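You operate a simulated robot arm through the tools that you are given. There is no shell and no other tool. Be economical: measure what you need, move in short steps, check, and stop when the job is done.

You are at the controls of a simulated robot arm. One attempt, no reset.

TASK
Tip out the food tub, wash it in the suds and let the sink drain.
Fine: stand the tub on the draining mat; the plug ends on the worktop. What is to be rubbed or washed off counts as gone when no trace of it is left.
Where things are to end (x, y in the base frame): rubber plug within 60 mm of [750, 50].

The check looks at the end state, three seconds after you hand in, the way a careful person would. Anything else that was tipped, shoved, dropped, spilled or broken makes it a failure.

THE ROBOT
A 6-joint arm with a two-finger parallel gripper, fixed in place. Base frame: the origin is at the foot of the arm, x ahead of it, y to its left, z up; the work surface is at about z = 900. Readings come in mm, rad, newtons and seconds.
With the tool pointing down near the work surface it reaches from about 480 to 880 mm from the base axis. Its first joint turns from -2.007 to 2.007 rad. Payload 4.2 kg.
The tool frame sits at the grasp point between the pads (the TCP): z along the fingers, y along the line on which they close. The tips reach 23 mm beyond it. Largest opening 94 mm; finger width 38, thickness 10; the body of the gripper, 54 by 96 mm, starts 39 mm behind the TCP.
Orientation is that of the tool frame in the base frame, as a unit quaternion [x, y, z, w]. With the fingers straight down and closing along the base's y, the tool's x points along the base's -x, its y along +y and its z along -z.

THE INTERFACE
- The arm moves only by the tool servo_tool. Its argument "rows" is a list of rows, each a list of 7 numbers: the shift along the base's x, y, z in units of 25 mm (1.0 is 25 mm), then the turn, a rotation vector about the base's x, y, z in units of 6 degrees (1.0 is 6 degrees), then the gripper command, from -1 (shut) to 1 (fully open), values between in proportion. In form: [[tx, ty, tz, wx, wy, wz, fingers], ...]. A call has 1 to 8 rows; each row shifts and turns the commanded pose from where the row before left it. A call with a number of a shift or a turn outside -1 to 1 is refused whole. A row lasts 0.2 s, in which the tool goes at most 50 mm and 0.15 rad; a call with a longer step from one row to the next is refused whole, and so is a gripper value outside its range. A pose out of reach is approached as far as the arm can. The call stops where the force on the tool passes 40 N (or 10 N more than at its start, if that is more) or the arm is blocked; 0.2 s more then pass. The fingers move at their own pace (about 108 mm/s each) and stop on an object; they squeeze with about 39 N. The grip force told is the motor's: it shows also when the fingers shut on nothing. Time passes only in rows, and 0.2 s behind the last, so rows that do not move let the fingers close. The reply holds the time, the measured pose of the TCP, the force on the tool along the base axes, the opening and the grip force, in the units named above and with some noise, with the torque about the TCP (base axes, N m) and any sound that the robot's microphone picked up.
- Cameras (640 x 400 px; columns grow to the right, rows downward): "scene" is fixed at [218.8, 499.1, 1609.8]; the picture's right is [-0.87, -0.50, 0.00], its down [-0.37, 0.64, -0.67] and it looks along [0.33, -0.59, -0.74] (base axes); focal length 337 px, centre (320, 200). "wrist" rides on the gripper at [86, 16, -75] in the tool frame; the picture's right is [-0.18, 0.98, 0.00], its down [-0.58, -0.11, -0.81] and it looks along [-0.79, -0.15, 0.59] (tool axes); focal length 243 px, centre (320, 200). There is no depth. A picture from a camera that has moved, and an enlarged one, comes with that camera's place and axes in the base frame and with its lens.
- grab_frame(camera): a new picture of that camera. No time passes.
- lift_body(by): slides the trunk up (or, below 0, down) by that many mm; the arm rides with it, the base frame stays. It gives what a move gives, with no picture.
- inspect(camera, box): a new picture of the part [left, top, right, bottom] of that camera's present view, enlarged. No time passes.
- job_done(): hands the job in; it is judged then, once.

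Go step by step. Nothing tells you positions but the pictures and the camera data: compare them with the known pose of the tool, close in by small moves and look again before you grip or let go. The budget is 120 turns and 76 pictures, counting those below and the enlarged ones. Unless the task says otherwise, let go and move clear before handing in, and close with one line.

The tools are called after "Request:" by a JSON object that holds its "op" and its "data". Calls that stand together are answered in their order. servo_tool: Moves the arm, as the interface text tells. Its arguments: {"type":"object","properties":{"rows":{"type":"array","items":{"type":"array","items":{"type":"number"}}}},"required":["rows"]} The other tools are called the same way: lift_body (by) slides the trunk up or down; grab_frame (camera) takes a picture; inspect (camera, box) takes an enlarged picture of a part of a camera's view; job_done () hands the job in.

At the start:

```text
t: 0.0
tool_pos: [601.9, 17.9, 1188.0]
tool_rot: [0.0, 1.0, -0.001, 0.0]
contact_force: [-0.2, 0.5, 0.0]
ft_torque: [0.01, -0.01, 0.0]
finger_gap: 93.9
gripper_force: 0.1
trunk travel left (down, up): [-725.0, 265.0]
```

scene: 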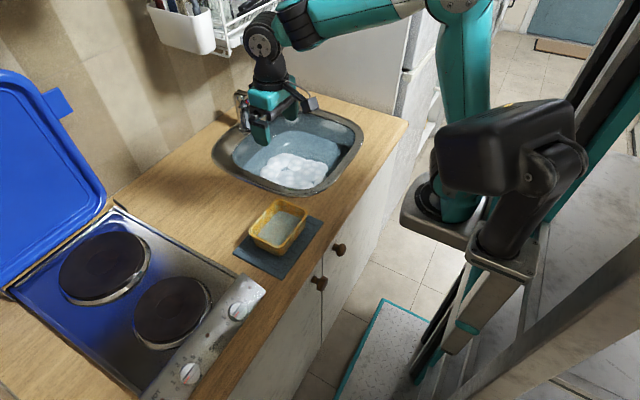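
wrist: 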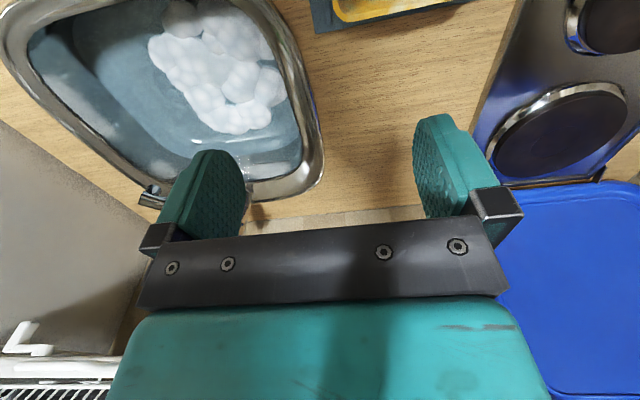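

I see a sink with suds, and a yellow tub on a dark mat near the hob. I'll look closer at both before planning.

Request:
{"op": "inspect", "data": {"camera": "scene", "box": [200, 80, 380, 200]}}

Request:
{"op": "inspect", "data": {"camera": "scene", "box": [220, 180, 340, 290]}}

Request:
{"op": "inspect", "data": {"camera": "wrist", "box": [0, 0, 330, 210]}}

```text
3.33 times, centred on (290, 140) of scene
camera zoom: at [218.8, 499.1, 1609.8], right [-0.87, -0.5, 0.0], down [-0.37, 0.64, -0.67], along [0.33, -0.59, -0.74], focal length 1123 px, centre (420, 400)
```

zoom: 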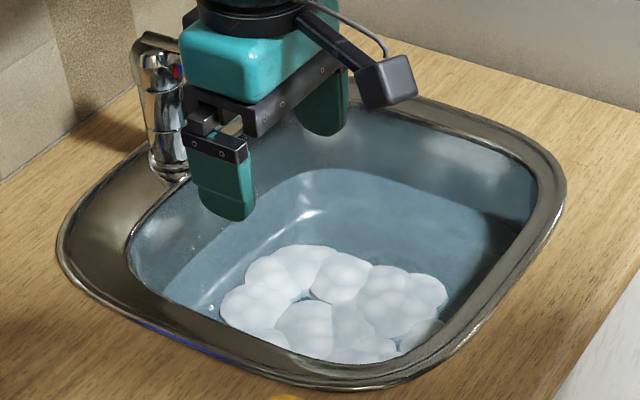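

```text
3.64 times, centred on (280, 235) of scene
camera zoom: at [218.8, 499.1, 1609.8], right [-0.87, -0.5, 0.0], down [-0.37, 0.64, -0.67], along [0.33, -0.59, -0.74], focal length 1225 px, centre (466, 73)
```

zoom: 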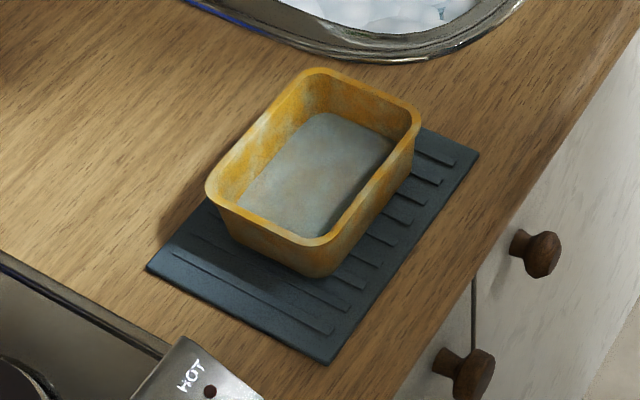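

```text
1.90 times, centred on (165, 105) of wrist
camera zoom: at [516.5, 34.6, 1263.1], right [0.18, 0.98, 0.0], down [0.58, -0.11, 0.81], along [0.79, -0.15, -0.59], focal length 462 px, centre (615, 381)
```

zoom: 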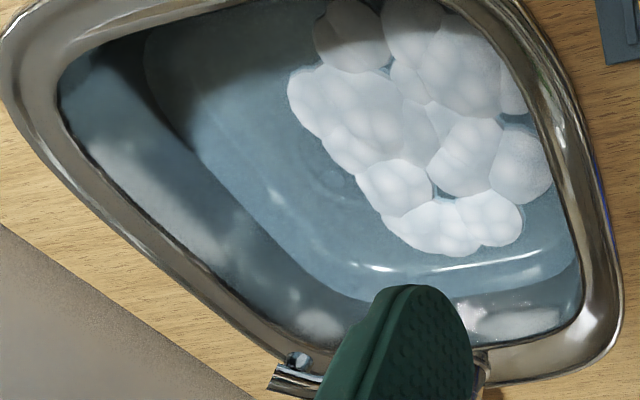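

The tub stands on the mat around (566, 93). The sink is centred near (715, -205), and a faint ring shows at its bottom. I'll move over the sink at height for a better look.

Request:
{"op": "servo_tool", "data": {"rows": [[-0.3, -1, 0, 0, 0, 0, 1], [-0.3, -1, 0, 0, 0, 0, 1], [-0.3, -1, 0, 0, 0, 0, 1], [-0.3, -1, 0, 0, 0, 0, 1], [-0.3, -1, 0, 0, 0, 0, 1], [0, -1, 0, 0, 0, 0, 1], [0, -1, 0, 0, 0, 0, 1], [0, -1, 0, 0, 0, 0, 1]]}}

Request:
{"op": "grab_frame", "data": {"camera": "wrist"}}

```text
t: 1.8
tool_pos: [566.1, -180.0, 1189.0]
tool_rot: [0.001, 1.0, 0.0, 0.0]
contact_force: [1.7, -0.5, -0.2]
ft_torque: [0.05, 0.01, 0.0]
finger_gap: 93.9
gripper_force: 0.1
trunk travel left (down, up): [-725.0, 265.0]
```

```text
70 pictures are left
camera wrist: at [479.0, -163.1, 1263.4], right [0.18, 0.98, 0.0], down [0.58, -0.11, 0.81], along [0.79, -0.15, -0.59], focal length 243 px, centre (320, 200)
```

wrist: 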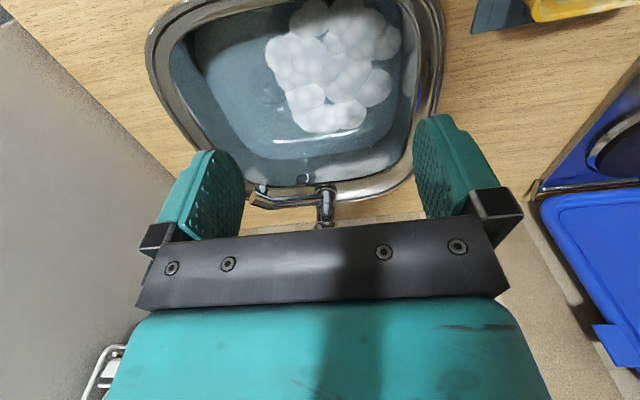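

The sink is in view; I'll zoom in for the plug.

Request:
{"op": "inspect", "data": {"camera": "wrist", "box": [140, 0, 460, 210]}}

```text
1.90 times, centred on (300, 105) of wrist
camera zoom: at [479.0, -163.1, 1263.4], right [0.18, 0.98, 0.0], down [0.58, -0.11, 0.81], along [0.79, -0.15, -0.59], focal length 462 px, centre (358, 381)
```

zoom: 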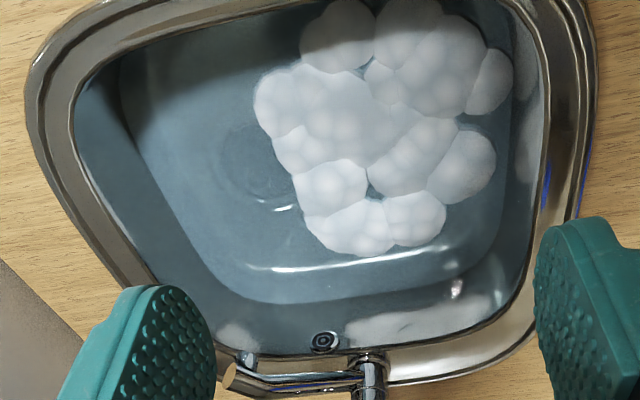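

The sink floor and plug look to be near (720, -320, ~785) and the water surface near z 830. Next I'll look at the tub from close by to measure its walls.

Request:
{"op": "servo_tool", "data": {"rows": [[-0.3, 1, 0, 0, 0, 0, 1], [-0.3, 1, 0, 0, 0, 0, 1], [-0.3, 1, 0, 0, 0, 0, 1], [-0.3, 1, 0, 0, 0, 0, 1], [-0.3, 1, 0, 0, 0, 0, 1], [-0.3, 1, 0, 0, 0, 0, 1], [-0.3, 1, 0, 0, 0, 0, 1], [-0.3, 1, 0, 0, 0, 0, 1]]}}

Request:
{"op": "grab_frame", "data": {"camera": "wrist"}}

```text
t: 3.6
tool_pos: [506.8, 19.3, 1189.1]
tool_rot: [0.002, 1.0, 0.0, 0.0]
contact_force: [0.4, -0.2, 0.4]
ft_torque: [0.02, -0.01, 0.02]
finger_gap: 94.1
gripper_force: 0.1
trunk travel left (down, up): [-725.0, 265.0]
```

```text
68 pictures are left
camera wrist: at [420.0, 35.2, 1262.8], right [0.19, 0.98, 0.0], down [0.58, -0.11, 0.81], along [0.79, -0.15, -0.59], focal length 243 px, centre (320, 200)
```

wrist: 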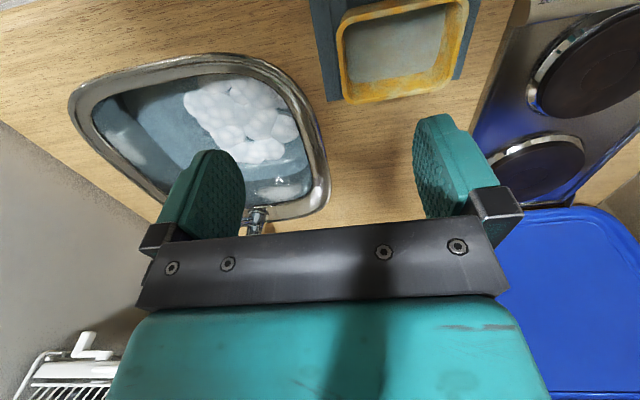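

Request:
{"op": "inspect", "data": {"camera": "wrist", "box": [300, 0, 500, 120]}}

```text
3.20 times, centred on (400, 60) of wrist
camera zoom: at [420.0, 35.2, 1262.8], right [0.19, 0.98, 0.0], down [0.58, -0.11, 0.81], along [0.79, -0.15, -0.59], focal length 776 px, centre (64, 648)
```

zoom: 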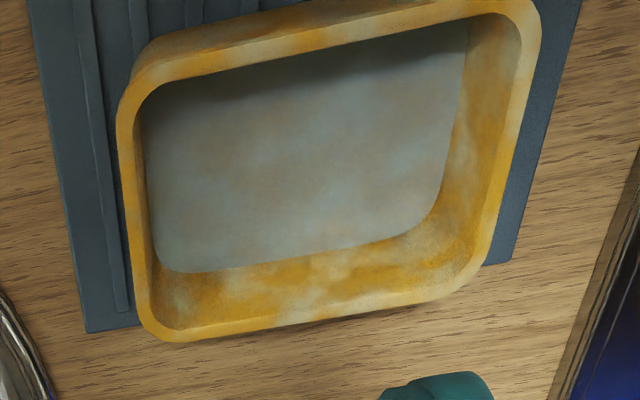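

The tub's rim spans about x 515–607, y 35–163, at z ≈ 968. I'll come down over its -y end wall (y ≈ 39) with the fingers partly open.

Request:
{"op": "servo_tool", "data": {"rows": [[0.31, 0.11, -0.96, 0, 0, 0, 0.2], [0.31, 0.11, -0.96, 0, 0, 0, 0.2], [0.31, 0.11, -0.96, 0, 0, 0, 0.2], [0.31, 0.11, -0.96, 0, 0, 0, 0.2], [0.31, 0.11, -0.96, 0, 0, 0, 0.2], [0.31, 0.11, -0.96, 0, 0, 0, 0.2], [0.31, 0.11, -0.96, 0, 0, 0, 0.2]]}}

Request:
{"op": "inspect", "data": {"camera": "scene", "box": [220, 160, 340, 280]}}

Request:
{"op": "grab_frame", "data": {"camera": "wrist"}}

```text
t: 5.2
tool_pos: [560.6, 36.8, 1019.5]
tool_rot: [-0.001, 1.0, 0.001, 0.0]
contact_force: [-0.6, -0.2, -0.5]
ft_torque: [-0.01, 0.0, 0.02]
finger_gap: 56.4
gripper_force: 0.1
trunk travel left (down, up): [-725.0, 265.0]
```

```text
3.33 times, centred on (280, 220) of scene
camera zoom: at [218.8, 499.1, 1609.8], right [-0.87, -0.5, 0.0], down [-0.37, 0.64, -0.67], along [0.33, -0.59, -0.74], focal length 1123 px, centre (453, 133)
```

zoom: 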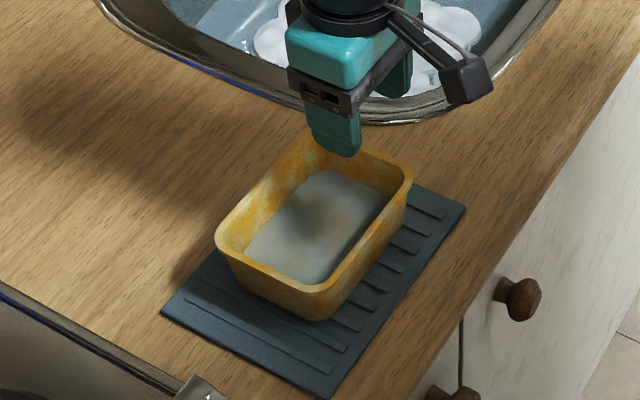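

```text
65 pictures are left
camera wrist: at [475.2, 53.4, 1094.9], right [0.18, 0.98, 0.0], down [0.58, -0.11, 0.81], along [0.79, -0.15, -0.59], focal length 243 px, centre (320, 200)
```

wrist: 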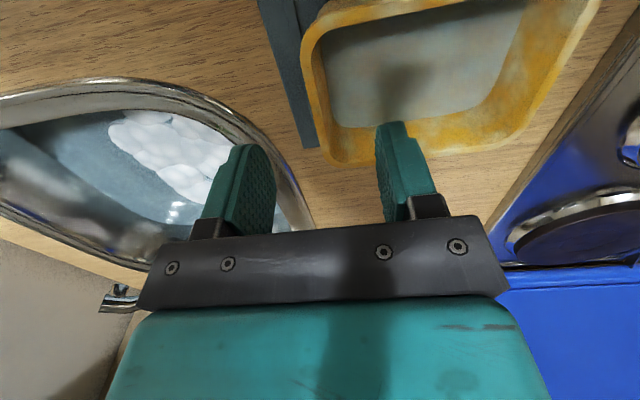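

The end wall's rim runs at about y 35–45. I'll shift y slightly and descend with the fingers straddling it.

Request:
{"op": "servo_tool", "data": {"rows": [[0, 0.12, -0.6, 0, 0, 0, 0.2], [0, 0, -0.6, 0, 0, 0, 0.2], [0, 0, -0.6, 0, 0, 0, 0.2]]}}

Request:
{"op": "grab_frame", "data": {"camera": "wrist"}}

Request:
{"op": "inspect", "data": {"camera": "scene", "box": [220, 160, 340, 280]}}

```text
t: 6.0
tool_pos: [561.2, 39.6, 974.5]
tool_rot: [-0.001, 1.0, 0.0, 0.0]
contact_force: [0.7, 0.3, 0.1]
ft_torque: [0.01, 0.01, 0.03]
finger_gap: 56.6
gripper_force: 0.0
trunk travel left (down, up): [-725.0, 265.0]
```

```text
64 pictures are left
camera wrist: at [475.0, 56.5, 1049.5], right [0.18, 0.98, 0.0], down [0.58, -0.11, 0.81], along [0.79, -0.15, -0.59], focal length 243 px, centre (320, 200)
```

wrist: 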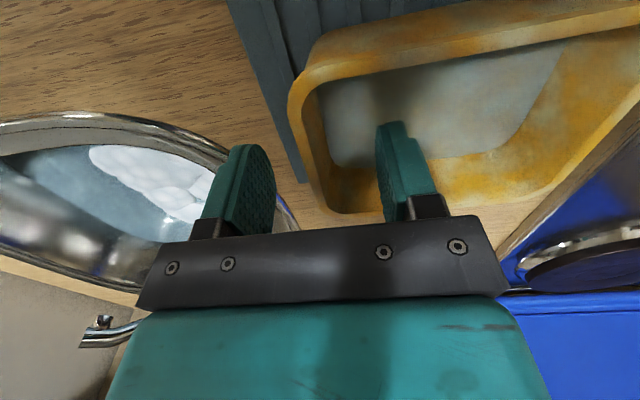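

```text
3.33 times, centred on (280, 220) of scene
camera zoom: at [218.8, 499.1, 1609.8], right [-0.87, -0.5, 0.0], down [-0.37, 0.64, -0.67], along [0.33, -0.59, -0.74], focal length 1123 px, centre (453, 133)
```

zoom: 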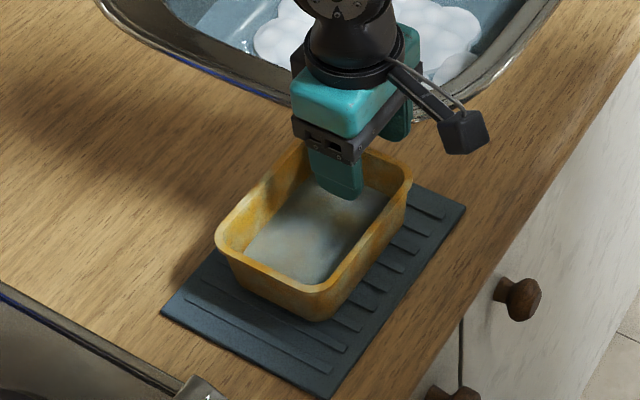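

The wall sits between the fingers. I'll go 12 mm lower and close.

Request:
{"op": "servo_tool", "data": {"rows": [[0, 0.06, -0.5, 0, 0, 0, 0.2], [0, 0, 0, 0, 0, 0, -1], [0, 0, 0, 0, 0, 0, -1], [0, 0, 0, 0, 0, 0, -1]]}}

Request:
{"op": "grab_frame", "data": {"camera": "wrist"}}

```text
t: 7.0
tool_pos: [561.4, 41.5, 963.8]
tool_rot: [0.0, 1.0, 0.001, -0.001]
contact_force: [-0.8, -1.1, 6.1]
ft_torque: [0.88, 0.21, 0.07]
finger_gap: 3.7
gripper_force: 38.6
trunk travel left (down, up): [-725.0, 265.0]
```

```text
62 pictures are left
camera wrist: at [474.2, 58.0, 1037.9], right [0.18, 0.98, 0.0], down [0.58, -0.11, 0.81], along [0.79, -0.15, -0.59], focal length 243 px, centre (320, 200)
```

wrist: 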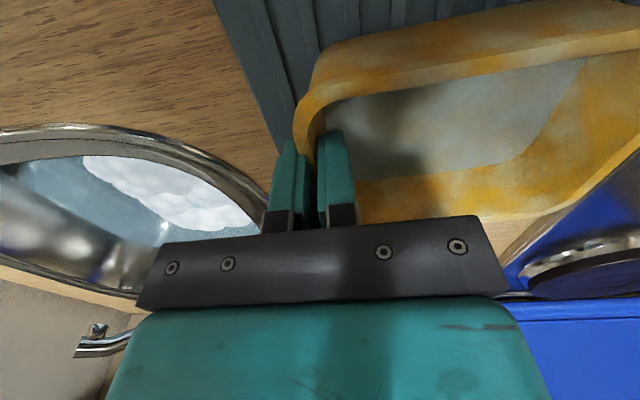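

The wall is gripped (3.7 mm gap). I'll lift slowly.

Request:
{"op": "servo_tool", "data": {"rows": [[0, 0, 0.4, 0, 0, 0, -1], [0, 0, 0.6, 0, 0, 0, -1], [0, 0, 1, 0, 0, 0, -1], [0, 0, 1, 0, 0, 0, -1], [0, 0, 1, 0, 0, 0, -1], [0, 0, 1, 0, 0, 0, -1]]}}

Request:
{"op": "grab_frame", "data": {"camera": "scene"}}

```text
t: 8.4
tool_pos: [558.4, 44.0, 1090.1]
tool_rot: [0.0, 1.0, 0.0, 0.0]
contact_force: [0.4, 0.1, -1.6]
ft_torque: [-0.1, 0.05, -0.01]
finger_gap: 2.5
gripper_force: 39.0
trunk travel left (down, up): [-725.0, 265.0]
```

```text
61 pictures are left
```

scene: 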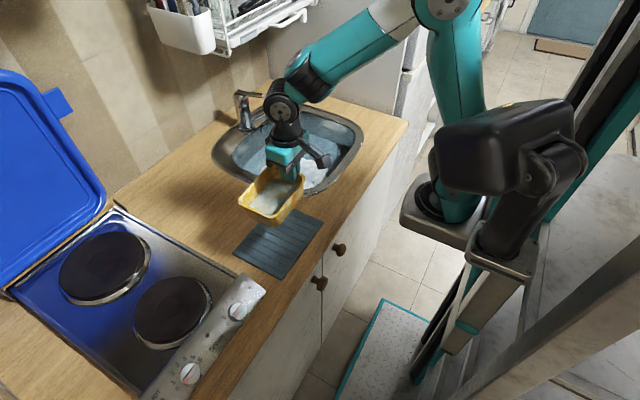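

The tub is held, and I'll carry it level over the sink.

Request:
{"op": "servo_tool", "data": {"rows": [[0.47, -0.86, 0, 0, 0, 0, -1], [0.47, -0.86, 0, 0, 0, 0, -1], [0.47, -0.86, 0, 0, 0, 0, -1], [0.47, -0.86, 0, 0, 0, 0, -1], [0.47, -0.86, 0, 0, 0, 0, -1], [0.47, -0.86, 0, 0, 0, 0, -1], [0.47, -0.86, 0, 0, 0, 0, -1], [0.47, -0.86, 0, 0, 0, 0, -1]]}}

Request:
{"op": "servo_tool", "data": {"rows": [[0.47, -0.86, 0, 0, 0, 0, -1], [0.47, -0.86, -0.3, 0, 0, 0, -1], [0.47, -0.86, -0.6, 0, 0, 0, -1], [0.3, -0.6, -0.6, 0, 0, 0, -1]]}}

Request:
{"op": "inspect", "data": {"camera": "scene", "box": [180, 60, 400, 200]}}

```text
t: 10.2
tool_pos: [655.1, -128.2, 1087.1]
tool_rot: [0.0, 1.0, -0.001, 0.0]
contact_force: [0.1, 0.5, -1.6]
ft_torque: [-0.15, 0.01, 0.0]
finger_gap: 2.8
gripper_force: 39.5
trunk travel left (down, up): [-725.0, 265.0]
```

```text
t: 11.2
tool_pos: [695.9, -207.4, 1050.6]
tool_rot: [0.0, 1.0, 0.0, 0.001]
contact_force: [0.2, 0.3, -1.2]
ft_torque: [-0.12, 0.03, -0.01]
finger_gap: 2.9
gripper_force: 39.1
trunk travel left (down, up): [-725.0, 265.0]
```

```text
2.86 times, centred on (290, 130) of scene
camera zoom: at [218.8, 499.1, 1609.8], right [-0.87, -0.5, 0.0], down [-0.37, 0.64, -0.67], along [0.33, -0.59, -0.74], focal length 963 px, centre (406, 400)
```

zoom: 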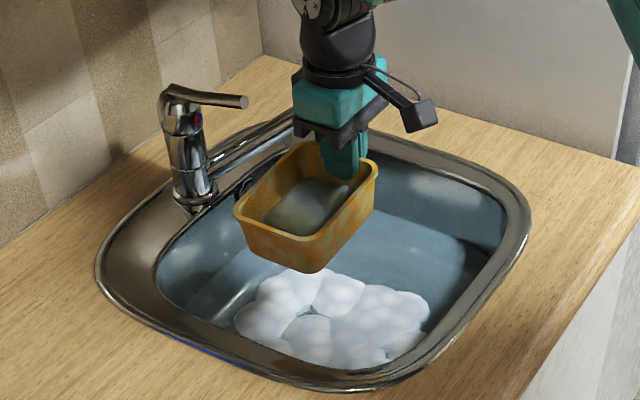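

The tub is over the suds, clear of the tap. I'll start tipping about x so that it pours towards +y.

Request:
{"op": "servo_tool", "data": {"rows": [[0, 0, 0, -1, 0, 0, -1], [0, 0, 0, -1, 0, 0, -1], [0, 0, 0, -1, 0, 0, -1], [0, 0, 0, -1, 0, 0, -1], [0, 0, 0, -1, 0, 0, -1], [0, 0, 0, -1, 0, 0, -1], [0, 0, 0, -1, 0, 0, -1], [0, 0, 0, -1, 0, 0, -1]]}}

Request:
{"op": "grab_frame", "data": {"camera": "scene"}}

```text
t: 13.0
tool_pos: [696.3, -209.9, 1050.4]
tool_rot: [0.0, 0.913, -0.407, 0.0]
contact_force: [0.0, 1.0, -0.6]
ft_torque: [0.02, 0.01, 0.02]
finger_gap: 2.5
gripper_force: 38.6
trunk travel left (down, up): [-725.0, 265.0]
```

```text
59 pictures are left
```

scene: 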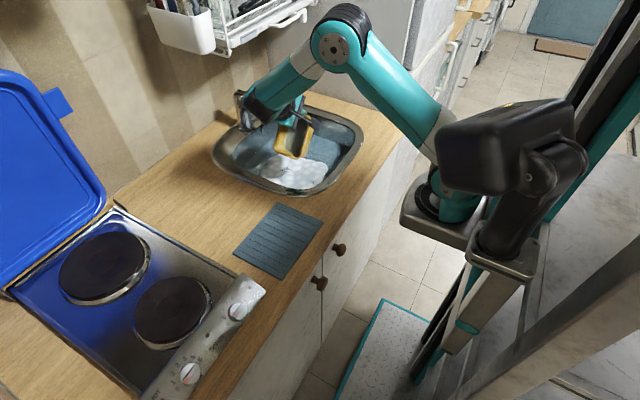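

It tips as planned, so I'll check the clearance to the tap.

Request:
{"op": "inspect", "data": {"camera": "scene", "box": [200, 60, 380, 200]}}

Request:
{"op": "grab_frame", "data": {"camera": "wrist"}}

```text
2.86 times, centred on (290, 130) of scene
camera zoom: at [218.8, 499.1, 1609.8], right [-0.87, -0.5, 0.0], down [-0.37, 0.64, -0.67], along [0.33, -0.59, -0.74], focal length 963 px, centre (406, 400)
```

zoom: 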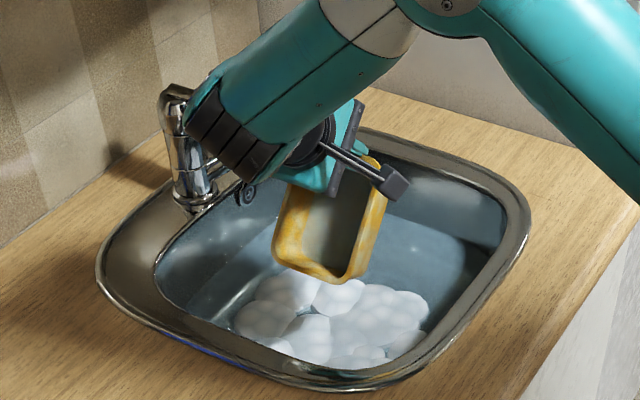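

```text
57 pictures are left
camera wrist: at [610.4, -143.1, 1088.3], right [0.18, 0.66, -0.73], down [0.58, 0.53, 0.62], along [0.79, -0.54, -0.28], focal length 243 px, centre (320, 200)
```

wrist: 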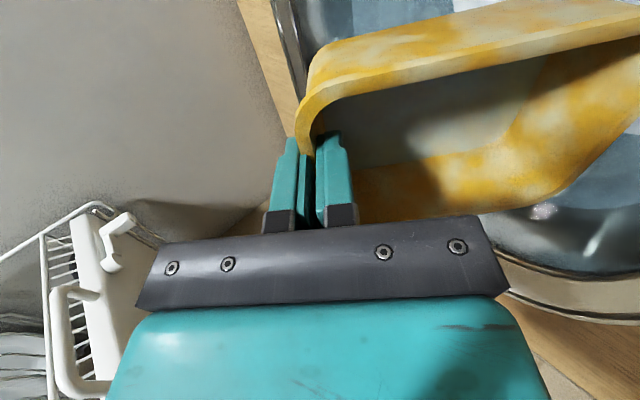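

The tap at x ≈ 919 is well clear of the arm at x ≈ 700. I'll keep tipping.

Request:
{"op": "servo_tool", "data": {"rows": [[0, 0, 0, -1, 0, 0, -1], [0, 0, 0, -1, 0, 0, -1], [0, 0, 0, -1, 0, 0, -1], [0, 0, 0, -1, 0, 0, -1], [0, 0, 0, -1, 0, 0, -1], [0, 0, 0, -1, 0, 0, -1], [0, 0, 0, -1, 0, 0, -1], [0, 0, 0, -1, 0, 0, -1]]}}

Request:
{"op": "grab_frame", "data": {"camera": "scene"}}

```text
t: 14.8
tool_pos: [684.4, -221.4, 1041.8]
tool_rot: [-0.006, 0.784, -0.621, 0.006]
contact_force: [-0.1, -0.2, -0.9]
ft_torque: [0.03, 0.01, -0.01]
finger_gap: 2.5
gripper_force: 38.7
out of reach, approached as far as the arm can: row 5, 6, 7, 8
trunk travel left (down, up): [-725.0, 265.0]
```

```text
56 pictures are left
```

scene: 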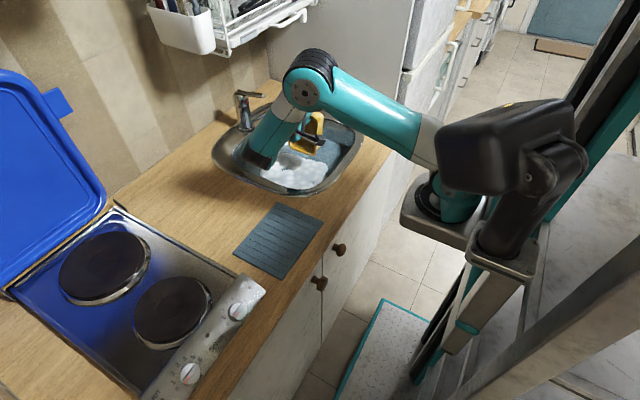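

The arm ran out of reach at about 77°, so I'll take a close look.

Request:
{"op": "inspect", "data": {"camera": "scene", "box": [200, 40, 400, 200]}}

Request:
{"op": "grab_frame", "data": {"camera": "wrist"}}

```text
2.50 times, centred on (300, 120) of scene
camera zoom: at [218.8, 499.1, 1609.8], right [-0.87, -0.5, 0.0], down [-0.37, 0.64, -0.67], along [0.33, -0.59, -0.74], focal length 842 px, centre (370, 400)
```

zoom: 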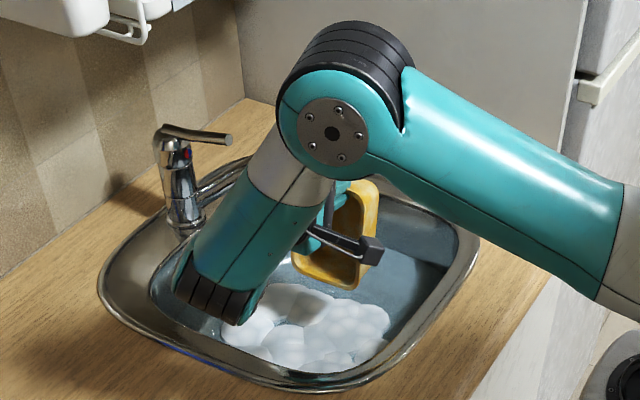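

```text
54 pictures are left
camera wrist: at [596.5, -146.4, 1042.9], right [0.18, 0.23, -0.96], down [0.57, 0.77, 0.29], along [0.8, -0.6, 0.01], focal length 243 px, centre (320, 200)
```

wrist: 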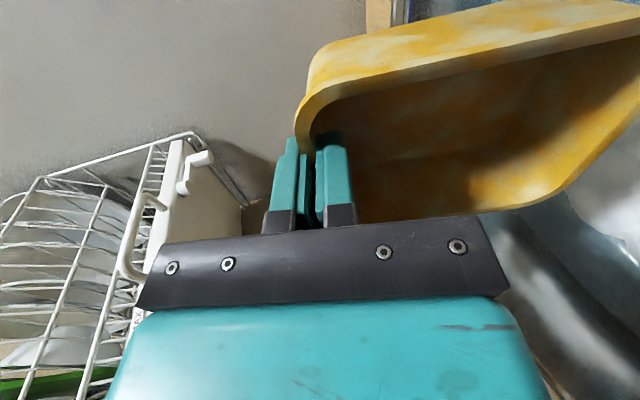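

The contents poured into the sink and the tub is empty but stained. I'll turn it upright again above the suds.

Request:
{"op": "servo_tool", "data": {"rows": [[0, 0, 0, 1, 0, 0, -1], [0, 0, 0, 1, 0, 0, -1], [0, 0, 0, 1, 0, 0, -1], [0, 0, 0, 1, 0, 0, -1], [0, 0, 0, 1, 0, 0, -1], [0, 0, 0, 1, 0, 0, -1], [0, 0, 0, 1, 0, 0, -1], [0, 0, 0, 1, 0, 0, -1]]}}

Request:
{"op": "servo_tool", "data": {"rows": [[0, 0, 0, 1, 0, 0, -1], [0, 0, 0, 1, 0, 0, -1], [0, 0, 0, 1, 0, 0, -1], [0, 0, 0, 1, 0, 0, -1], [0, 0, 0, 1, 0, 0, -1], [0, 0, 0, 1, 0, 0, -1], [0, 0, 0, 1, 0, 0, -1], [0, 0, 0, 1, 0, 0, -1]]}}

Request:
{"op": "inspect", "data": {"camera": "scene", "box": [200, 60, 380, 200]}}

```text
t: 16.6
tool_pos: [683.5, -222.8, 1042.2]
tool_rot: [-0.003, 0.969, -0.246, 0.007]
contact_force: [1.0, -0.1, -0.8]
ft_torque: [-0.08, -0.01, -0.01]
finger_gap: 2.2
gripper_force: 38.8
trunk travel left (down, up): [-725.0, 265.0]
```

```text
t: 18.4
tool_pos: [685.5, -221.4, 1042.5]
tool_rot: [0.001, 0.986, 0.168, 0.008]
contact_force: [-0.1, 0.8, 0.1]
ft_torque: [-0.05, -0.03, -0.02]
finger_gap: 2.1
gripper_force: 39.1
trunk travel left (down, up): [-725.0, 265.0]
```

```text
2.86 times, centred on (290, 130) of scene
camera zoom: at [218.8, 499.1, 1609.8], right [-0.87, -0.5, 0.0], down [-0.37, 0.64, -0.67], along [0.33, -0.59, -0.74], focal length 963 px, centre (406, 400)
```

zoom: 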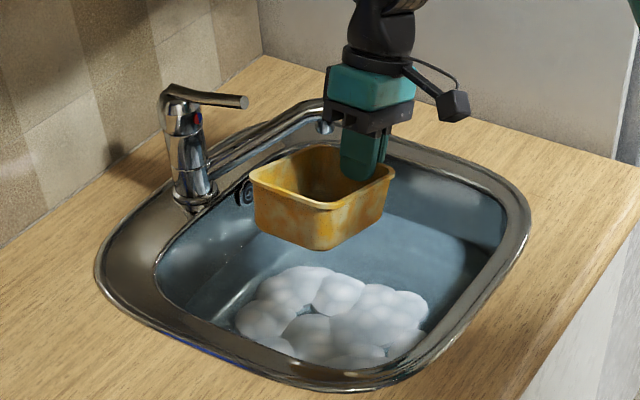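

I over-rotated by 19°, because the command had been clipped at the limit. I'll level the tub and lower it towards the suds.

Request:
{"op": "servo_tool", "data": {"rows": [[0.1, -0.1, 0, -0.8, 0, 0, -1], [0.1, -0.1, 0, -0.8, 0, 0, -1], [0.1, -0.1, -1, -0.8, 0, 0, -1], [0.1, -0.1, -1, -0.8, 0, -0.1, -1], [0, 0, -1, 0, 0, 0, -1], [0, 0, -1, 0, 0, 0, -1], [0, 0, -1, 0, 0, 0, -1]]}}

Request:
{"op": "inspect", "data": {"camera": "scene", "box": [200, 60, 380, 200]}}

Request:
{"op": "grab_frame", "data": {"camera": "wrist"}}

```text
t: 20.0
tool_pos: [696.5, -235.5, 916.5]
tool_rot: [0.005, 1.0, 0.0, 0.008]
contact_force: [-0.5, 0.5, -1.2]
ft_torque: [-0.06, -0.02, 0.03]
finger_gap: 2.1
gripper_force: 38.5
trunk travel left (down, up): [-725.0, 265.0]
```

```text
2.86 times, centred on (290, 130) of scene
camera zoom: at [218.8, 499.1, 1609.8], right [-0.87, -0.5, 0.0], down [-0.37, 0.64, -0.67], along [0.33, -0.59, -0.74], focal length 963 px, centre (406, 400)
```

zoom: 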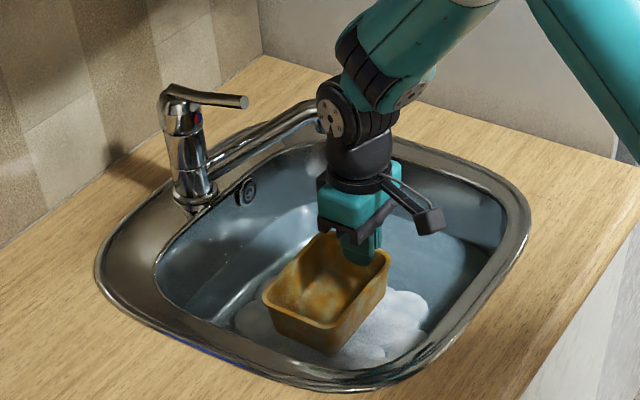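

```text
51 pictures are left
camera wrist: at [609.8, -216.4, 989.8], right [0.19, 0.98, 0.0], down [0.57, -0.12, 0.82], along [0.8, -0.16, -0.58], focal length 243 px, centre (320, 200)
```

wrist: 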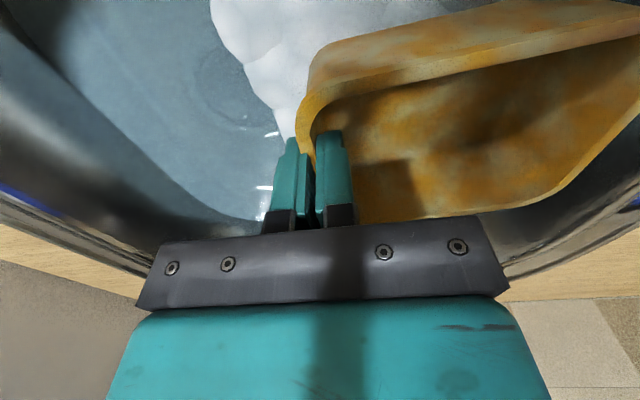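

The tub is about 30 mm above the suds and the drain ring is visible near (712, -320). I'll dip further in small steps, watching the force.

Request:
{"op": "servo_tool", "data": {"rows": [[0, 0, -0.8, 0, 0, 0, -1], [0, 0, -0.8, 0, 0, 0, -1], [0, 0, -0.4, 0, 0, 0, -1], [0, 0, -0.3, 0, 0, 0, -1]]}}

Request:
{"op": "inspect", "data": {"camera": "scene", "box": [200, 60, 380, 200]}}

```text
t: 21.0
tool_pos: [694.2, -231.6, 857.9]
tool_rot: [0.005, 1.0, 0.001, 0.008]
contact_force: [-0.8, 0.1, -0.8]
ft_torque: [-0.05, 0.02, -0.01]
finger_gap: 2.3
gripper_force: 39.0
trunk travel left (down, up): [-725.0, 265.0]
```

```text
2.86 times, centred on (290, 130) of scene
camera zoom: at [218.8, 499.1, 1609.8], right [-0.87, -0.5, 0.0], down [-0.37, 0.64, -0.67], along [0.33, -0.59, -0.74], focal length 963 px, centre (406, 400)
```

zoom: 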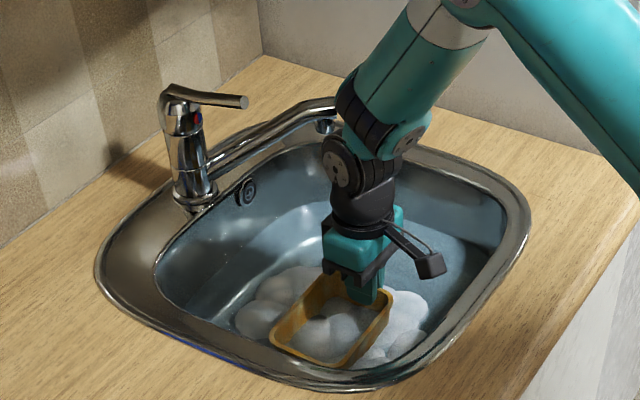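

The tub is in the suds with no floor contact yet. I'll ease lower.

Request:
{"op": "servo_tool", "data": {"rows": [[0, 0, -0.3, 0, 0, 0, -1], [0, 0, -0.3, 0, 0, 0, -1], [0, 0, -0.2, 0, 0, 0, -1]]}}

Request:
{"op": "servo_tool", "data": {"rows": [[0, 0, -0.2, 0, 0, 0, -1], [0, 0, -0.2, 0, 0, 0, -1]]}}

Request:
{"op": "inspect", "data": {"camera": "scene", "box": [200, 60, 380, 200]}}

```text
t: 21.8
tool_pos: [696.0, -233.7, 837.6]
tool_rot: [0.005, 1.0, 0.001, 0.007]
contact_force: [-0.2, -0.6, -1.1]
ft_torque: [-0.04, 0.01, 0.01]
finger_gap: 2.3
gripper_force: 39.5
trunk travel left (down, up): [-725.0, 265.0]
```

```text
t: 22.4
tool_pos: [695.2, -233.2, 828.8]
tool_rot: [0.005, 1.0, 0.001, 0.008]
contact_force: [-0.4, 1.4, -1.1]
ft_torque: [-0.08, -0.02, -0.03]
finger_gap: 2.2
gripper_force: 39.2
trunk travel left (down, up): [-725.0, 265.0]
```

```text
2.86 times, centred on (290, 130) of scene
camera zoom: at [218.8, 499.1, 1609.8], right [-0.87, -0.5, 0.0], down [-0.37, 0.64, -0.67], along [0.33, -0.59, -0.74], focal length 963 px, centre (406, 400)
```

zoom: 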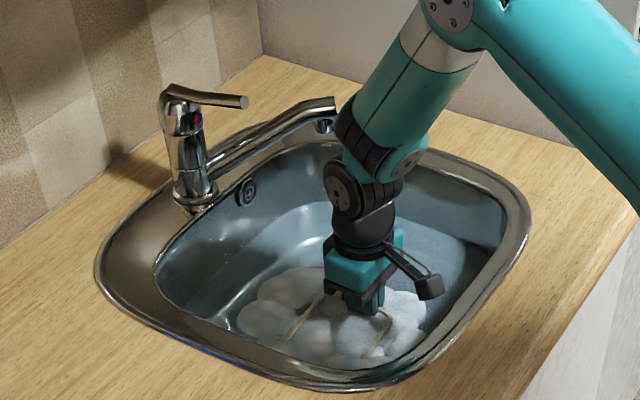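

The rim is just at the suds line. I'll go a little deeper, then swish.

Request:
{"op": "servo_tool", "data": {"rows": [[0, 0, -0.2, 0, 0, 0, -1], [0, 0, -0.2, 0, 0, 0, -1]]}}

Request:
{"op": "servo_tool", "data": {"rows": [[0, 0.5, 0, 0, 0, 0, -1], [0, 0.5, 0, 0, 0, 0, -1], [0, -0.5, 0, 0, 0, 0, -1], [0, -0.5, 0, 0, 0, 0, -1], [0.5, 0, 0, 0, 0, 0, -1], [0.5, 0, 0, 0, 0, 0, -1], [-0.5, 0, 0, 0, 0, 0, -1], [-0.5, 0, 0, 0, 0, 0, -1]]}}

Request:
{"op": "inspect", "data": {"camera": "scene", "box": [200, 60, 380, 200]}}

Request:
{"op": "grab_frame", "data": {"camera": "wrist"}}

```text
t: 23.0
tool_pos: [694.4, -232.1, 817.3]
tool_rot: [0.006, 1.0, 0.001, 0.008]
contact_force: [-0.9, 0.1, -1.3]
ft_torque: [-0.02, -0.01, 0.04]
finger_gap: 2.7
gripper_force: 39.1
trunk travel left (down, up): [-725.0, 265.0]
```

```text
t: 24.8
tool_pos: [693.8, -232.2, 820.8]
tool_rot: [0.005, 1.0, 0.0, 0.008]
contact_force: [-0.1, 0.1, -0.9]
ft_torque: [-0.03, -0.03, -0.03]
finger_gap: 2.1
gripper_force: 38.9
trunk travel left (down, up): [-725.0, 265.0]
```

```text
2.86 times, centred on (290, 130) of scene
camera zoom: at [218.8, 499.1, 1609.8], right [-0.87, -0.5, 0.0], down [-0.37, 0.64, -0.67], along [0.33, -0.59, -0.74], focal length 963 px, centre (406, 400)
```

zoom: 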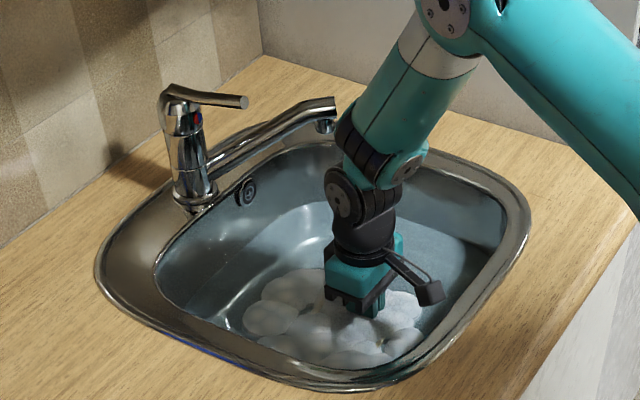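

```text
47 pictures are left
camera wrist: at [606.7, -215.0, 893.8], right [0.19, 0.98, 0.01], down [0.57, -0.12, 0.82], along [0.8, -0.16, -0.58], focal length 243 px, centre (320, 200)
```

wrist: 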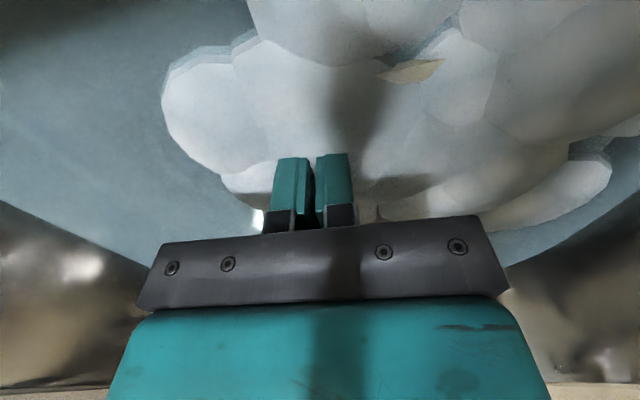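

The tub is fully under the suds. I'll swish a few more strokes and then lift to check for stains.

Request:
{"op": "servo_tool", "data": {"rows": [[0, 0.9, 0, 0, 0, 0, -1], [0, -0.9, 0, 0, 0, 0, -1], [0.9, 0, 0, 0, 0, 0, -1], [-0.9, 0, 0, 0, 0, 0, -1], [0, 0.9, 0, 0, 0, 0, -1], [0, -0.9, 0, 0, 0, 0, -1], [0.9, 0, 0, 0, 0, 0, -1], [-0.9, 0, 0, 0, 0, 0, -1]]}}

Request:
{"op": "servo_tool", "data": {"rows": [[0, 0, 0.8, 0, 0, 0, -1], [0, 0, -0.8, 0, 0, 0, -1], [0, 0.9, 0, 0, 0, 0, -1], [0, -0.9, 0, 0, 0, 0, -1], [0.9, 0.9, 0, 0, 0, 0, -1], [-0.9, -0.9, 0, 0, 0, 0, -1], [0, 0.9, 0, 0, 0, 0, -1], [0, -0.9, 0, 0, 0, 0, -1]]}}

Request:
{"op": "servo_tool", "data": {"rows": [[0, 0, 0.5, 0, 0, 0, -1], [0, 0, 0.5, 0, 0, 0, -1], [0, 0, 0.7, 0, 0, 0, -1], [0, 0, 1, 0, 0, 0, -1], [0, 0, 1, 0, 0, 0, -1], [0, 0, 1, 0, 0, 0, -1], [0, 0, 1, 0, 0, 0, -1], [0, 0, 1, 0, 0, 0, -1]]}}

Request:
{"op": "inspect", "data": {"camera": "scene", "box": [220, 80, 360, 200]}}

Request:
{"op": "grab_frame", "data": {"camera": "wrist"}}

```text
t: 26.6
tool_pos: [695.7, -230.9, 821.5]
tool_rot: [0.005, 1.0, 0.001, 0.008]
contact_force: [0.0, 0.2, -0.9]
ft_torque: [-0.06, 0.02, 0.01]
finger_gap: 2.1
gripper_force: 38.9
trunk travel left (down, up): [-725.0, 265.0]
```

```text
t: 28.4
tool_pos: [695.4, -232.1, 819.5]
tool_rot: [0.005, 1.0, 0.0, 0.008]
contact_force: [0.6, -0.2, -0.7]
ft_torque: [-0.05, -0.03, -0.03]
finger_gap: 2.4
gripper_force: 39.1
trunk travel left (down, up): [-725.0, 265.0]
```

```text
t: 30.2
tool_pos: [696.2, -234.2, 987.1]
tool_rot: [0.005, 1.0, 0.0, 0.008]
contact_force: [-0.3, -0.4, -1.3]
ft_torque: [-0.08, -0.02, -0.03]
finger_gap: 1.9
gripper_force: 38.7
trunk travel left (down, up): [-725.0, 265.0]
```

```text
3.33 times, centred on (290, 140) of scene
camera zoom: at [218.8, 499.1, 1609.8], right [-0.87, -0.5, 0.0], down [-0.37, 0.64, -0.67], along [0.33, -0.59, -0.74], focal length 1123 px, centre (420, 400)
```

zoom: 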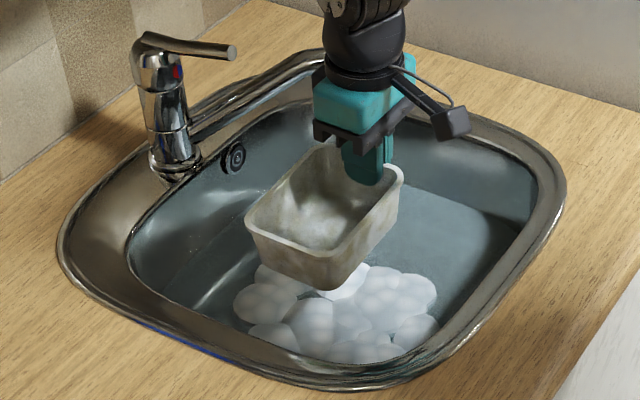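

```text
45 pictures are left
camera wrist: at [608.5, -216.9, 1060.7], right [0.19, 0.98, 0.01], down [0.57, -0.12, 0.81], along [0.8, -0.16, -0.58], focal length 243 px, centre (320, 200)
```

wrist: 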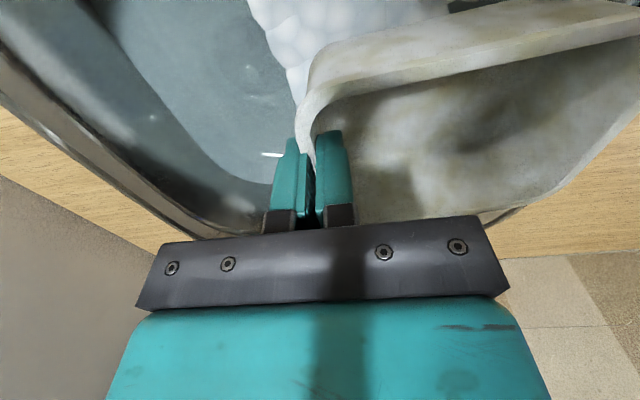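

The grime is fading: the tub has gone from orange to off-white with faint traces. It goes back in for more washing.

Request:
{"op": "servo_tool", "data": {"rows": [[0, 0, -1, 0, 0, 0, -1], [0, 0, -1, 0, 0, 0, -1], [0, 0, -1, 0, 0, 0, -1], [0, 0, -1, 0, 0, 0, -1], [0, 0, -1, 0, 0, 0, -1], [0, 0, -0.7, 0, 0, 0, -1], [0, 0, -0.5, 0, 0, 0, -1], [0, 0, -0.5, 0, 0, 0, -1]]}}

Request:
{"op": "servo_tool", "data": {"rows": [[0, 0.9, 0, 0, 0, 0, -1], [0, -0.9, 0, 0, 0, 0, -1], [0.9, 0, 0, 0, 0, 0, -1], [-0.9, 0, 0, 0, 0, 0, -1], [0, 0.9, 0, 0, 0, 0, -1], [0, -0.9, 0, 0, 0, 0, -1], [0.9, 0, 0, 0, 0, 0, -1], [-0.9, 0, 0, 0, 0, 0, -1]]}}

Request:
{"op": "servo_tool", "data": {"rows": [[0.9, 0.9, 0, 0, 0, 0, -1], [-0.9, -0.9, 0, 0, 0, 0, -1], [0.9, 0, 0, 0, 0, 0, -1], [-0.9, 0, 0, 0, 0, 0, -1], [0, 0.9, 0, 0, 0, 0, -1], [0, -0.9, 0, 0, 0, 0, -1], [0.9, 0, 0, 0, 0, 0, -1], [-0.9, 0, 0, 0, 0, 0, -1]]}}

Request:
{"op": "servo_tool", "data": {"rows": [[0, 0.9, 0, 0, 0, 0, -1], [0, -0.9, 0, 0, 0, 0, -1], [0.9, 0, 0, 0, 0, 0, -1], [-0.9, 0, 0, 0, 0, 0, -1], [0, 0.9, 0, 0, 0, 0, -1], [0, -0.9, 0, 0, 0, 0, -1], [0.9, 0, 0, 0, 0, 0, -1], [-0.9, 0, 0, 0, 0, 0, -1]]}}

Request:
{"op": "servo_tool", "data": {"rows": [[0, 0, 0.5, 0, 0, 0, -1], [0, 0, 0.5, 0, 0, 0, -1], [0, 0, 0.7, 0, 0, 0, -1], [0, 0, 1, 0, 0, 0, -1], [0, 0, 1, 0, 0, 0, -1], [0, 0, 1, 0, 0, 0, -1], [0, 0, 1, 0, 0, 0, -1], [0, 0, 1, 0, 0, 0, -1]]}}

Request:
{"op": "inspect", "data": {"camera": "scene", "box": [220, 80, 360, 200]}}

Request:
{"op": "grab_frame", "data": {"camera": "wrist"}}

```text
t: 32.0
tool_pos: [694.9, -234.7, 820.4]
tool_rot: [0.006, 1.0, 0.001, 0.007]
contact_force: [-1.0, -0.4, -0.7]
ft_torque: [-0.06, 0.0, -0.02]
finger_gap: 2.2
gripper_force: 39.4
trunk travel left (down, up): [-725.0, 265.0]
```

```text
t: 33.8
tool_pos: [693.8, -231.2, 820.2]
tool_rot: [0.006, 1.0, 0.0, 0.008]
contact_force: [0.8, 0.6, -0.1]
ft_torque: [-0.03, 0.01, 0.02]
finger_gap: 1.9
gripper_force: 39.5
trunk travel left (down, up): [-725.0, 265.0]
```

```text
t: 35.6
tool_pos: [692.0, -233.6, 820.3]
tool_rot: [0.005, 1.0, 0.001, 0.009]
contact_force: [-0.1, 0.6, -1.0]
ft_torque: [-0.04, -0.01, 0.02]
finger_gap: 2.2
gripper_force: 38.9
trunk travel left (down, up): [-725.0, 265.0]
```

```text
t: 37.4
tool_pos: [693.6, -232.0, 819.3]
tool_rot: [0.006, 1.0, 0.001, 0.008]
contact_force: [-0.6, 0.9, -0.8]
ft_torque: [-0.05, 0.0, 0.03]
finger_gap: 2.2
gripper_force: 39.0
trunk travel left (down, up): [-725.0, 265.0]
```

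```text
t: 39.2
tool_pos: [696.3, -233.1, 987.6]
tool_rot: [0.006, 1.0, 0.001, 0.007]
contact_force: [0.6, -0.1, 0.0]
ft_torque: [-0.06, 0.02, 0.0]
finger_gap: 2.2
gripper_force: 39.5
trunk travel left (down, up): [-725.0, 265.0]
```

```text
3.33 times, centred on (290, 140) of scene
camera zoom: at [218.8, 499.1, 1609.8], right [-0.87, -0.5, 0.0], down [-0.37, 0.64, -0.67], along [0.33, -0.59, -0.74], focal length 1123 px, centre (420, 400)
```

zoom: 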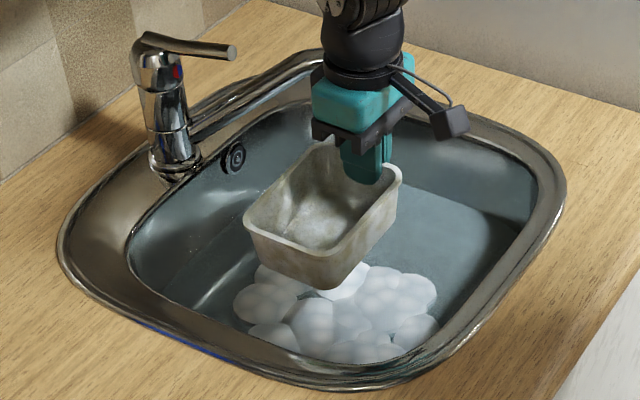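

```text
43 pictures are left
camera wrist: at [609.2, -216.0, 1061.7], right [0.19, 0.98, 0.01], down [0.57, -0.12, 0.81], along [0.8, -0.16, -0.58], focal length 243 px, centre (320, 200)
```

wrist: 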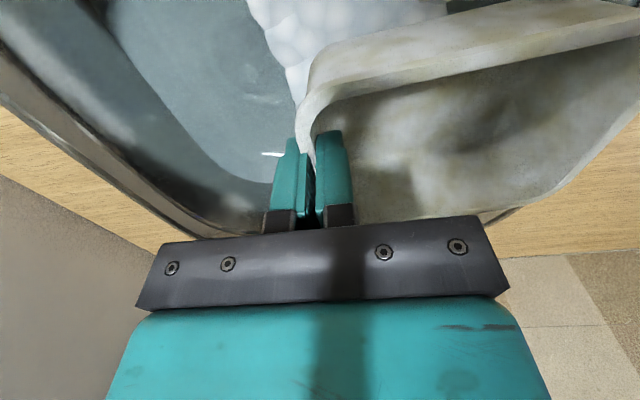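

It looks unchanged since the last check, so I'll see whether the remaining mottling is grime or the tub's own finish.

Request:
{"op": "inspect", "data": {"camera": "wrist", "box": [280, 0, 640, 230]}}

Request:
{"op": "inspect", "data": {"camera": "scene", "box": [268, 110, 316, 150]}}

```text
1.74 times, centred on (460, 115) of wrist
camera zoom: at [609.2, -216.0, 1061.7], right [0.19, 0.98, 0.01], down [0.57, -0.12, 0.81], along [0.8, -0.16, -0.58], focal length 422 px, centre (76, 348)
```

zoom: 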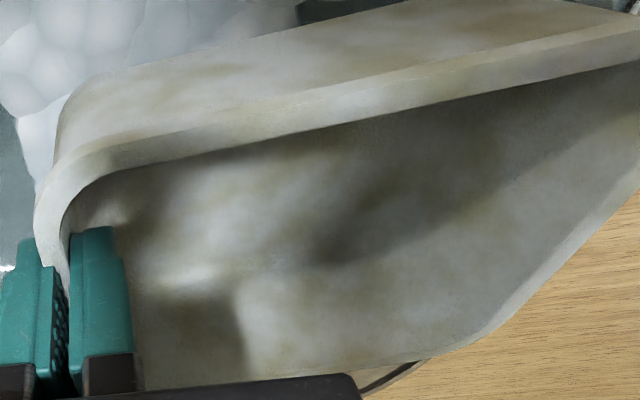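

```text
10.00 times, centred on (292, 130) of scene
camera zoom: at [218.8, 499.1, 1609.8], right [-0.87, -0.5, 0.0], down [-0.37, 0.64, -0.67], along [0.33, -0.59, -0.74], focal length 3370 px, centre (600, 900)
```

zoom: 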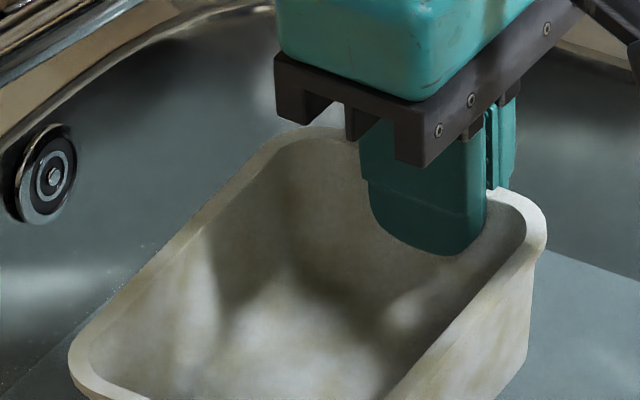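

The mottling seems to be the tub's own finish, as it didn't change between the two washes. To be safe I'll do another, slightly deeper wash and then compare.

Request:
{"op": "servo_tool", "data": {"rows": [[0, 0, -1, 0, 0, 0, -1], [0, 0, -1, 0, 0, 0, -1], [0, 0, -1, 0, 0, 0, -1], [0, 0, -1, 0, 0, 0, -1], [0, 0, -1, 0, 0, 0, -1], [0, 0, -0.9, 0, 0, 0, -1], [0, 0, -0.6, 0, 0, 0, -1], [0, 0, -0.4, 0, 0, 0, -1]]}}

Request:
{"op": "servo_tool", "data": {"rows": [[0, 0, -0.2, 0, 0, 0, -1], [0, 0.8, 0, 0, 0, 0, -1], [0, 0.8, 0, 0, 0, 0, -1], [0, -0.8, 0, 0, 0, 0, -1], [0, -0.8, 0, 0, 0, 0, -1], [0.8, 0, 0, 0, 0, 0, -1], [0.8, 0, 0, 0, 0, 0, -1], [-0.8, 0, 0, 0, 0, 0, -1]]}}

Request:
{"op": "servo_tool", "data": {"rows": [[-0.8, 0, 0, 0, 0, 0, -1], [0, 0.8, 0, 0, 0, 0, -1], [0.8, 0, 0, 0, 0, 0, -1], [0, -0.8, 0, 0, 0, 0, -1], [-0.8, 0, 0, 0, 0, 0, -1], [0, 0.8, 0, 0, 0, 0, -1], [0.8, 0, 0, 0, 0, 0, -1], [-0.8, -0.8, 0, 0, 0, 0, -1]]}}

Request:
{"op": "servo_tool", "data": {"rows": [[0, 0, 0.5, 0, 0, 0, -1], [0, 0, 0.6, 0, 0, 0, -1], [0, 0, 1, 0, 0, 0, -1], [0, 0, 1, 0, 0, 0, -1], [0, 0, 1, 0, 0, 0, -1], [0, 0, 1, 0, 0, 0, -1], [0, 0, 1, 0, 0, 0, -1], [0, 0, 1, 0, 0, 0, -1]]}}

Request:
{"op": "inspect", "data": {"camera": "wrist", "box": [280, 0, 640, 230]}}

```text
t: 41.0
tool_pos: [694.9, -232.1, 814.2]
tool_rot: [0.005, 1.0, 0.002, 0.007]
contact_force: [0.1, 0.3, 0.1]
ft_torque: [0.16, 0.13, 0.05]
finger_gap: 2.2
gripper_force: 39.6
trunk travel left (down, up): [-725.0, 265.0]
```

```text
t: 42.8
tool_pos: [714.3, -232.8, 811.1]
tool_rot: [0.005, 1.0, 0.001, 0.009]
contact_force: [1.0, -0.6, 4.7]
ft_torque: [0.61, 0.13, -0.16]
finger_gap: 2.6
gripper_force: 39.5
trunk travel left (down, up): [-725.0, 265.0]
```

```text
t: 44.6
tool_pos: [695.5, -230.2, 808.2]
tool_rot: [0.004, 1.0, 0.001, 0.007]
contact_force: [1.4, -0.6, 5.6]
ft_torque: [0.75, 0.18, -0.19]
finger_gap: 3.0
gripper_force: 38.9
trunk travel left (down, up): [-725.0, 265.0]
```

```text
t: 46.4
tool_pos: [696.0, -231.1, 987.9]
tool_rot: [0.006, 1.0, 0.0, 0.007]
contact_force: [0.5, -0.2, -1.3]
ft_torque: [-0.02, 0.01, 0.02]
finger_gap: 2.2
gripper_force: 39.1
trunk travel left (down, up): [-725.0, 265.0]
```

```text
1.74 times, centred on (460, 115) of wrist
camera zoom: at [608.3, -214.3, 1060.2], right [0.19, 0.98, 0.01], down [0.57, -0.12, 0.81], along [0.8, -0.16, -0.58], focal length 422 px, centre (76, 348)
```

zoom: 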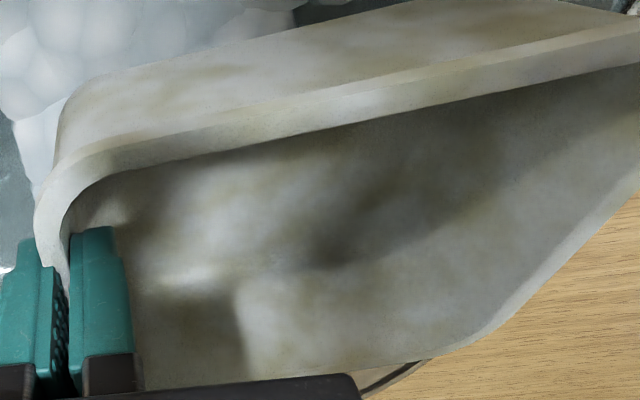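

Identical again, so it's the finish and the tub is clean and empty. Now I'll carry it back to the mat.

Request:
{"op": "servo_tool", "data": {"rows": [[0, 0, 1, 0, 0, 0, -1], [0, 0, 1, 0, 0, 0, -1], [-0.3, 0.7, 0.5, 0, 0, 0, -1], [-0.45, 0.91, 0, 0, 0, 0, -1], [-0.45, 0.91, 0, 0, 0, 0, -1], [-0.45, 0.91, 0, 0, 0, 0, -1], [-0.45, 0.91, 0, 0, 0, 0, -1], [-0.45, 0.91, 0, 0, 0, 0, -1]]}}

Request:
{"op": "servo_tool", "data": {"rows": [[-0.45, 0.91, 0, 0, 0, 0, -1], [-0.45, 0.91, 0, 0, 0, 0, -1], [-0.45, 0.91, 0, 0, 0, 0, -1], [-0.45, 0.91, 0, 0, 0, 0, -1], [-0.45, 0.91, 0, 0, 0, 0, -1], [-0.4, 0.8, 0, 0, 0, 0, -1]]}}

Request:
{"op": "grab_frame", "data": {"camera": "scene"}}

```text
t: 48.2
tool_pos: [631.1, -100.4, 1050.6]
tool_rot: [0.006, 1.0, 0.0, 0.008]
contact_force: [0.6, -0.3, -0.8]
ft_torque: [-0.06, 0.0, 0.0]
finger_gap: 2.3
gripper_force: 39.3
trunk travel left (down, up): [-725.0, 265.0]
```

```text
t: 49.6
tool_pos: [566.9, 34.6, 1051.3]
tool_rot: [0.005, 1.0, 0.0, 0.008]
contact_force: [0.5, -0.4, -0.9]
ft_torque: [-0.04, 0.03, -0.02]
finger_gap: 2.2
gripper_force: 38.9
trunk travel left (down, up): [-725.0, 265.0]
```

```text
39 pictures are left
```

scene: 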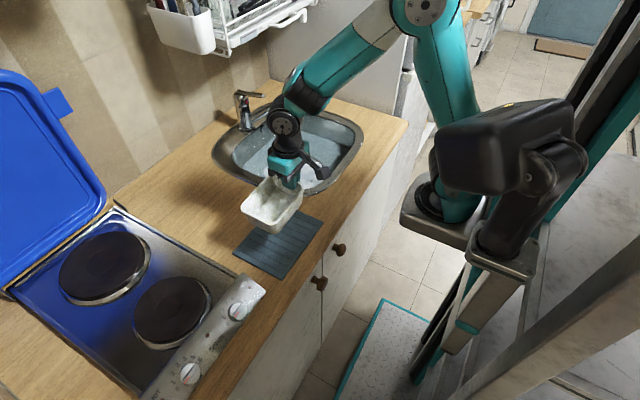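

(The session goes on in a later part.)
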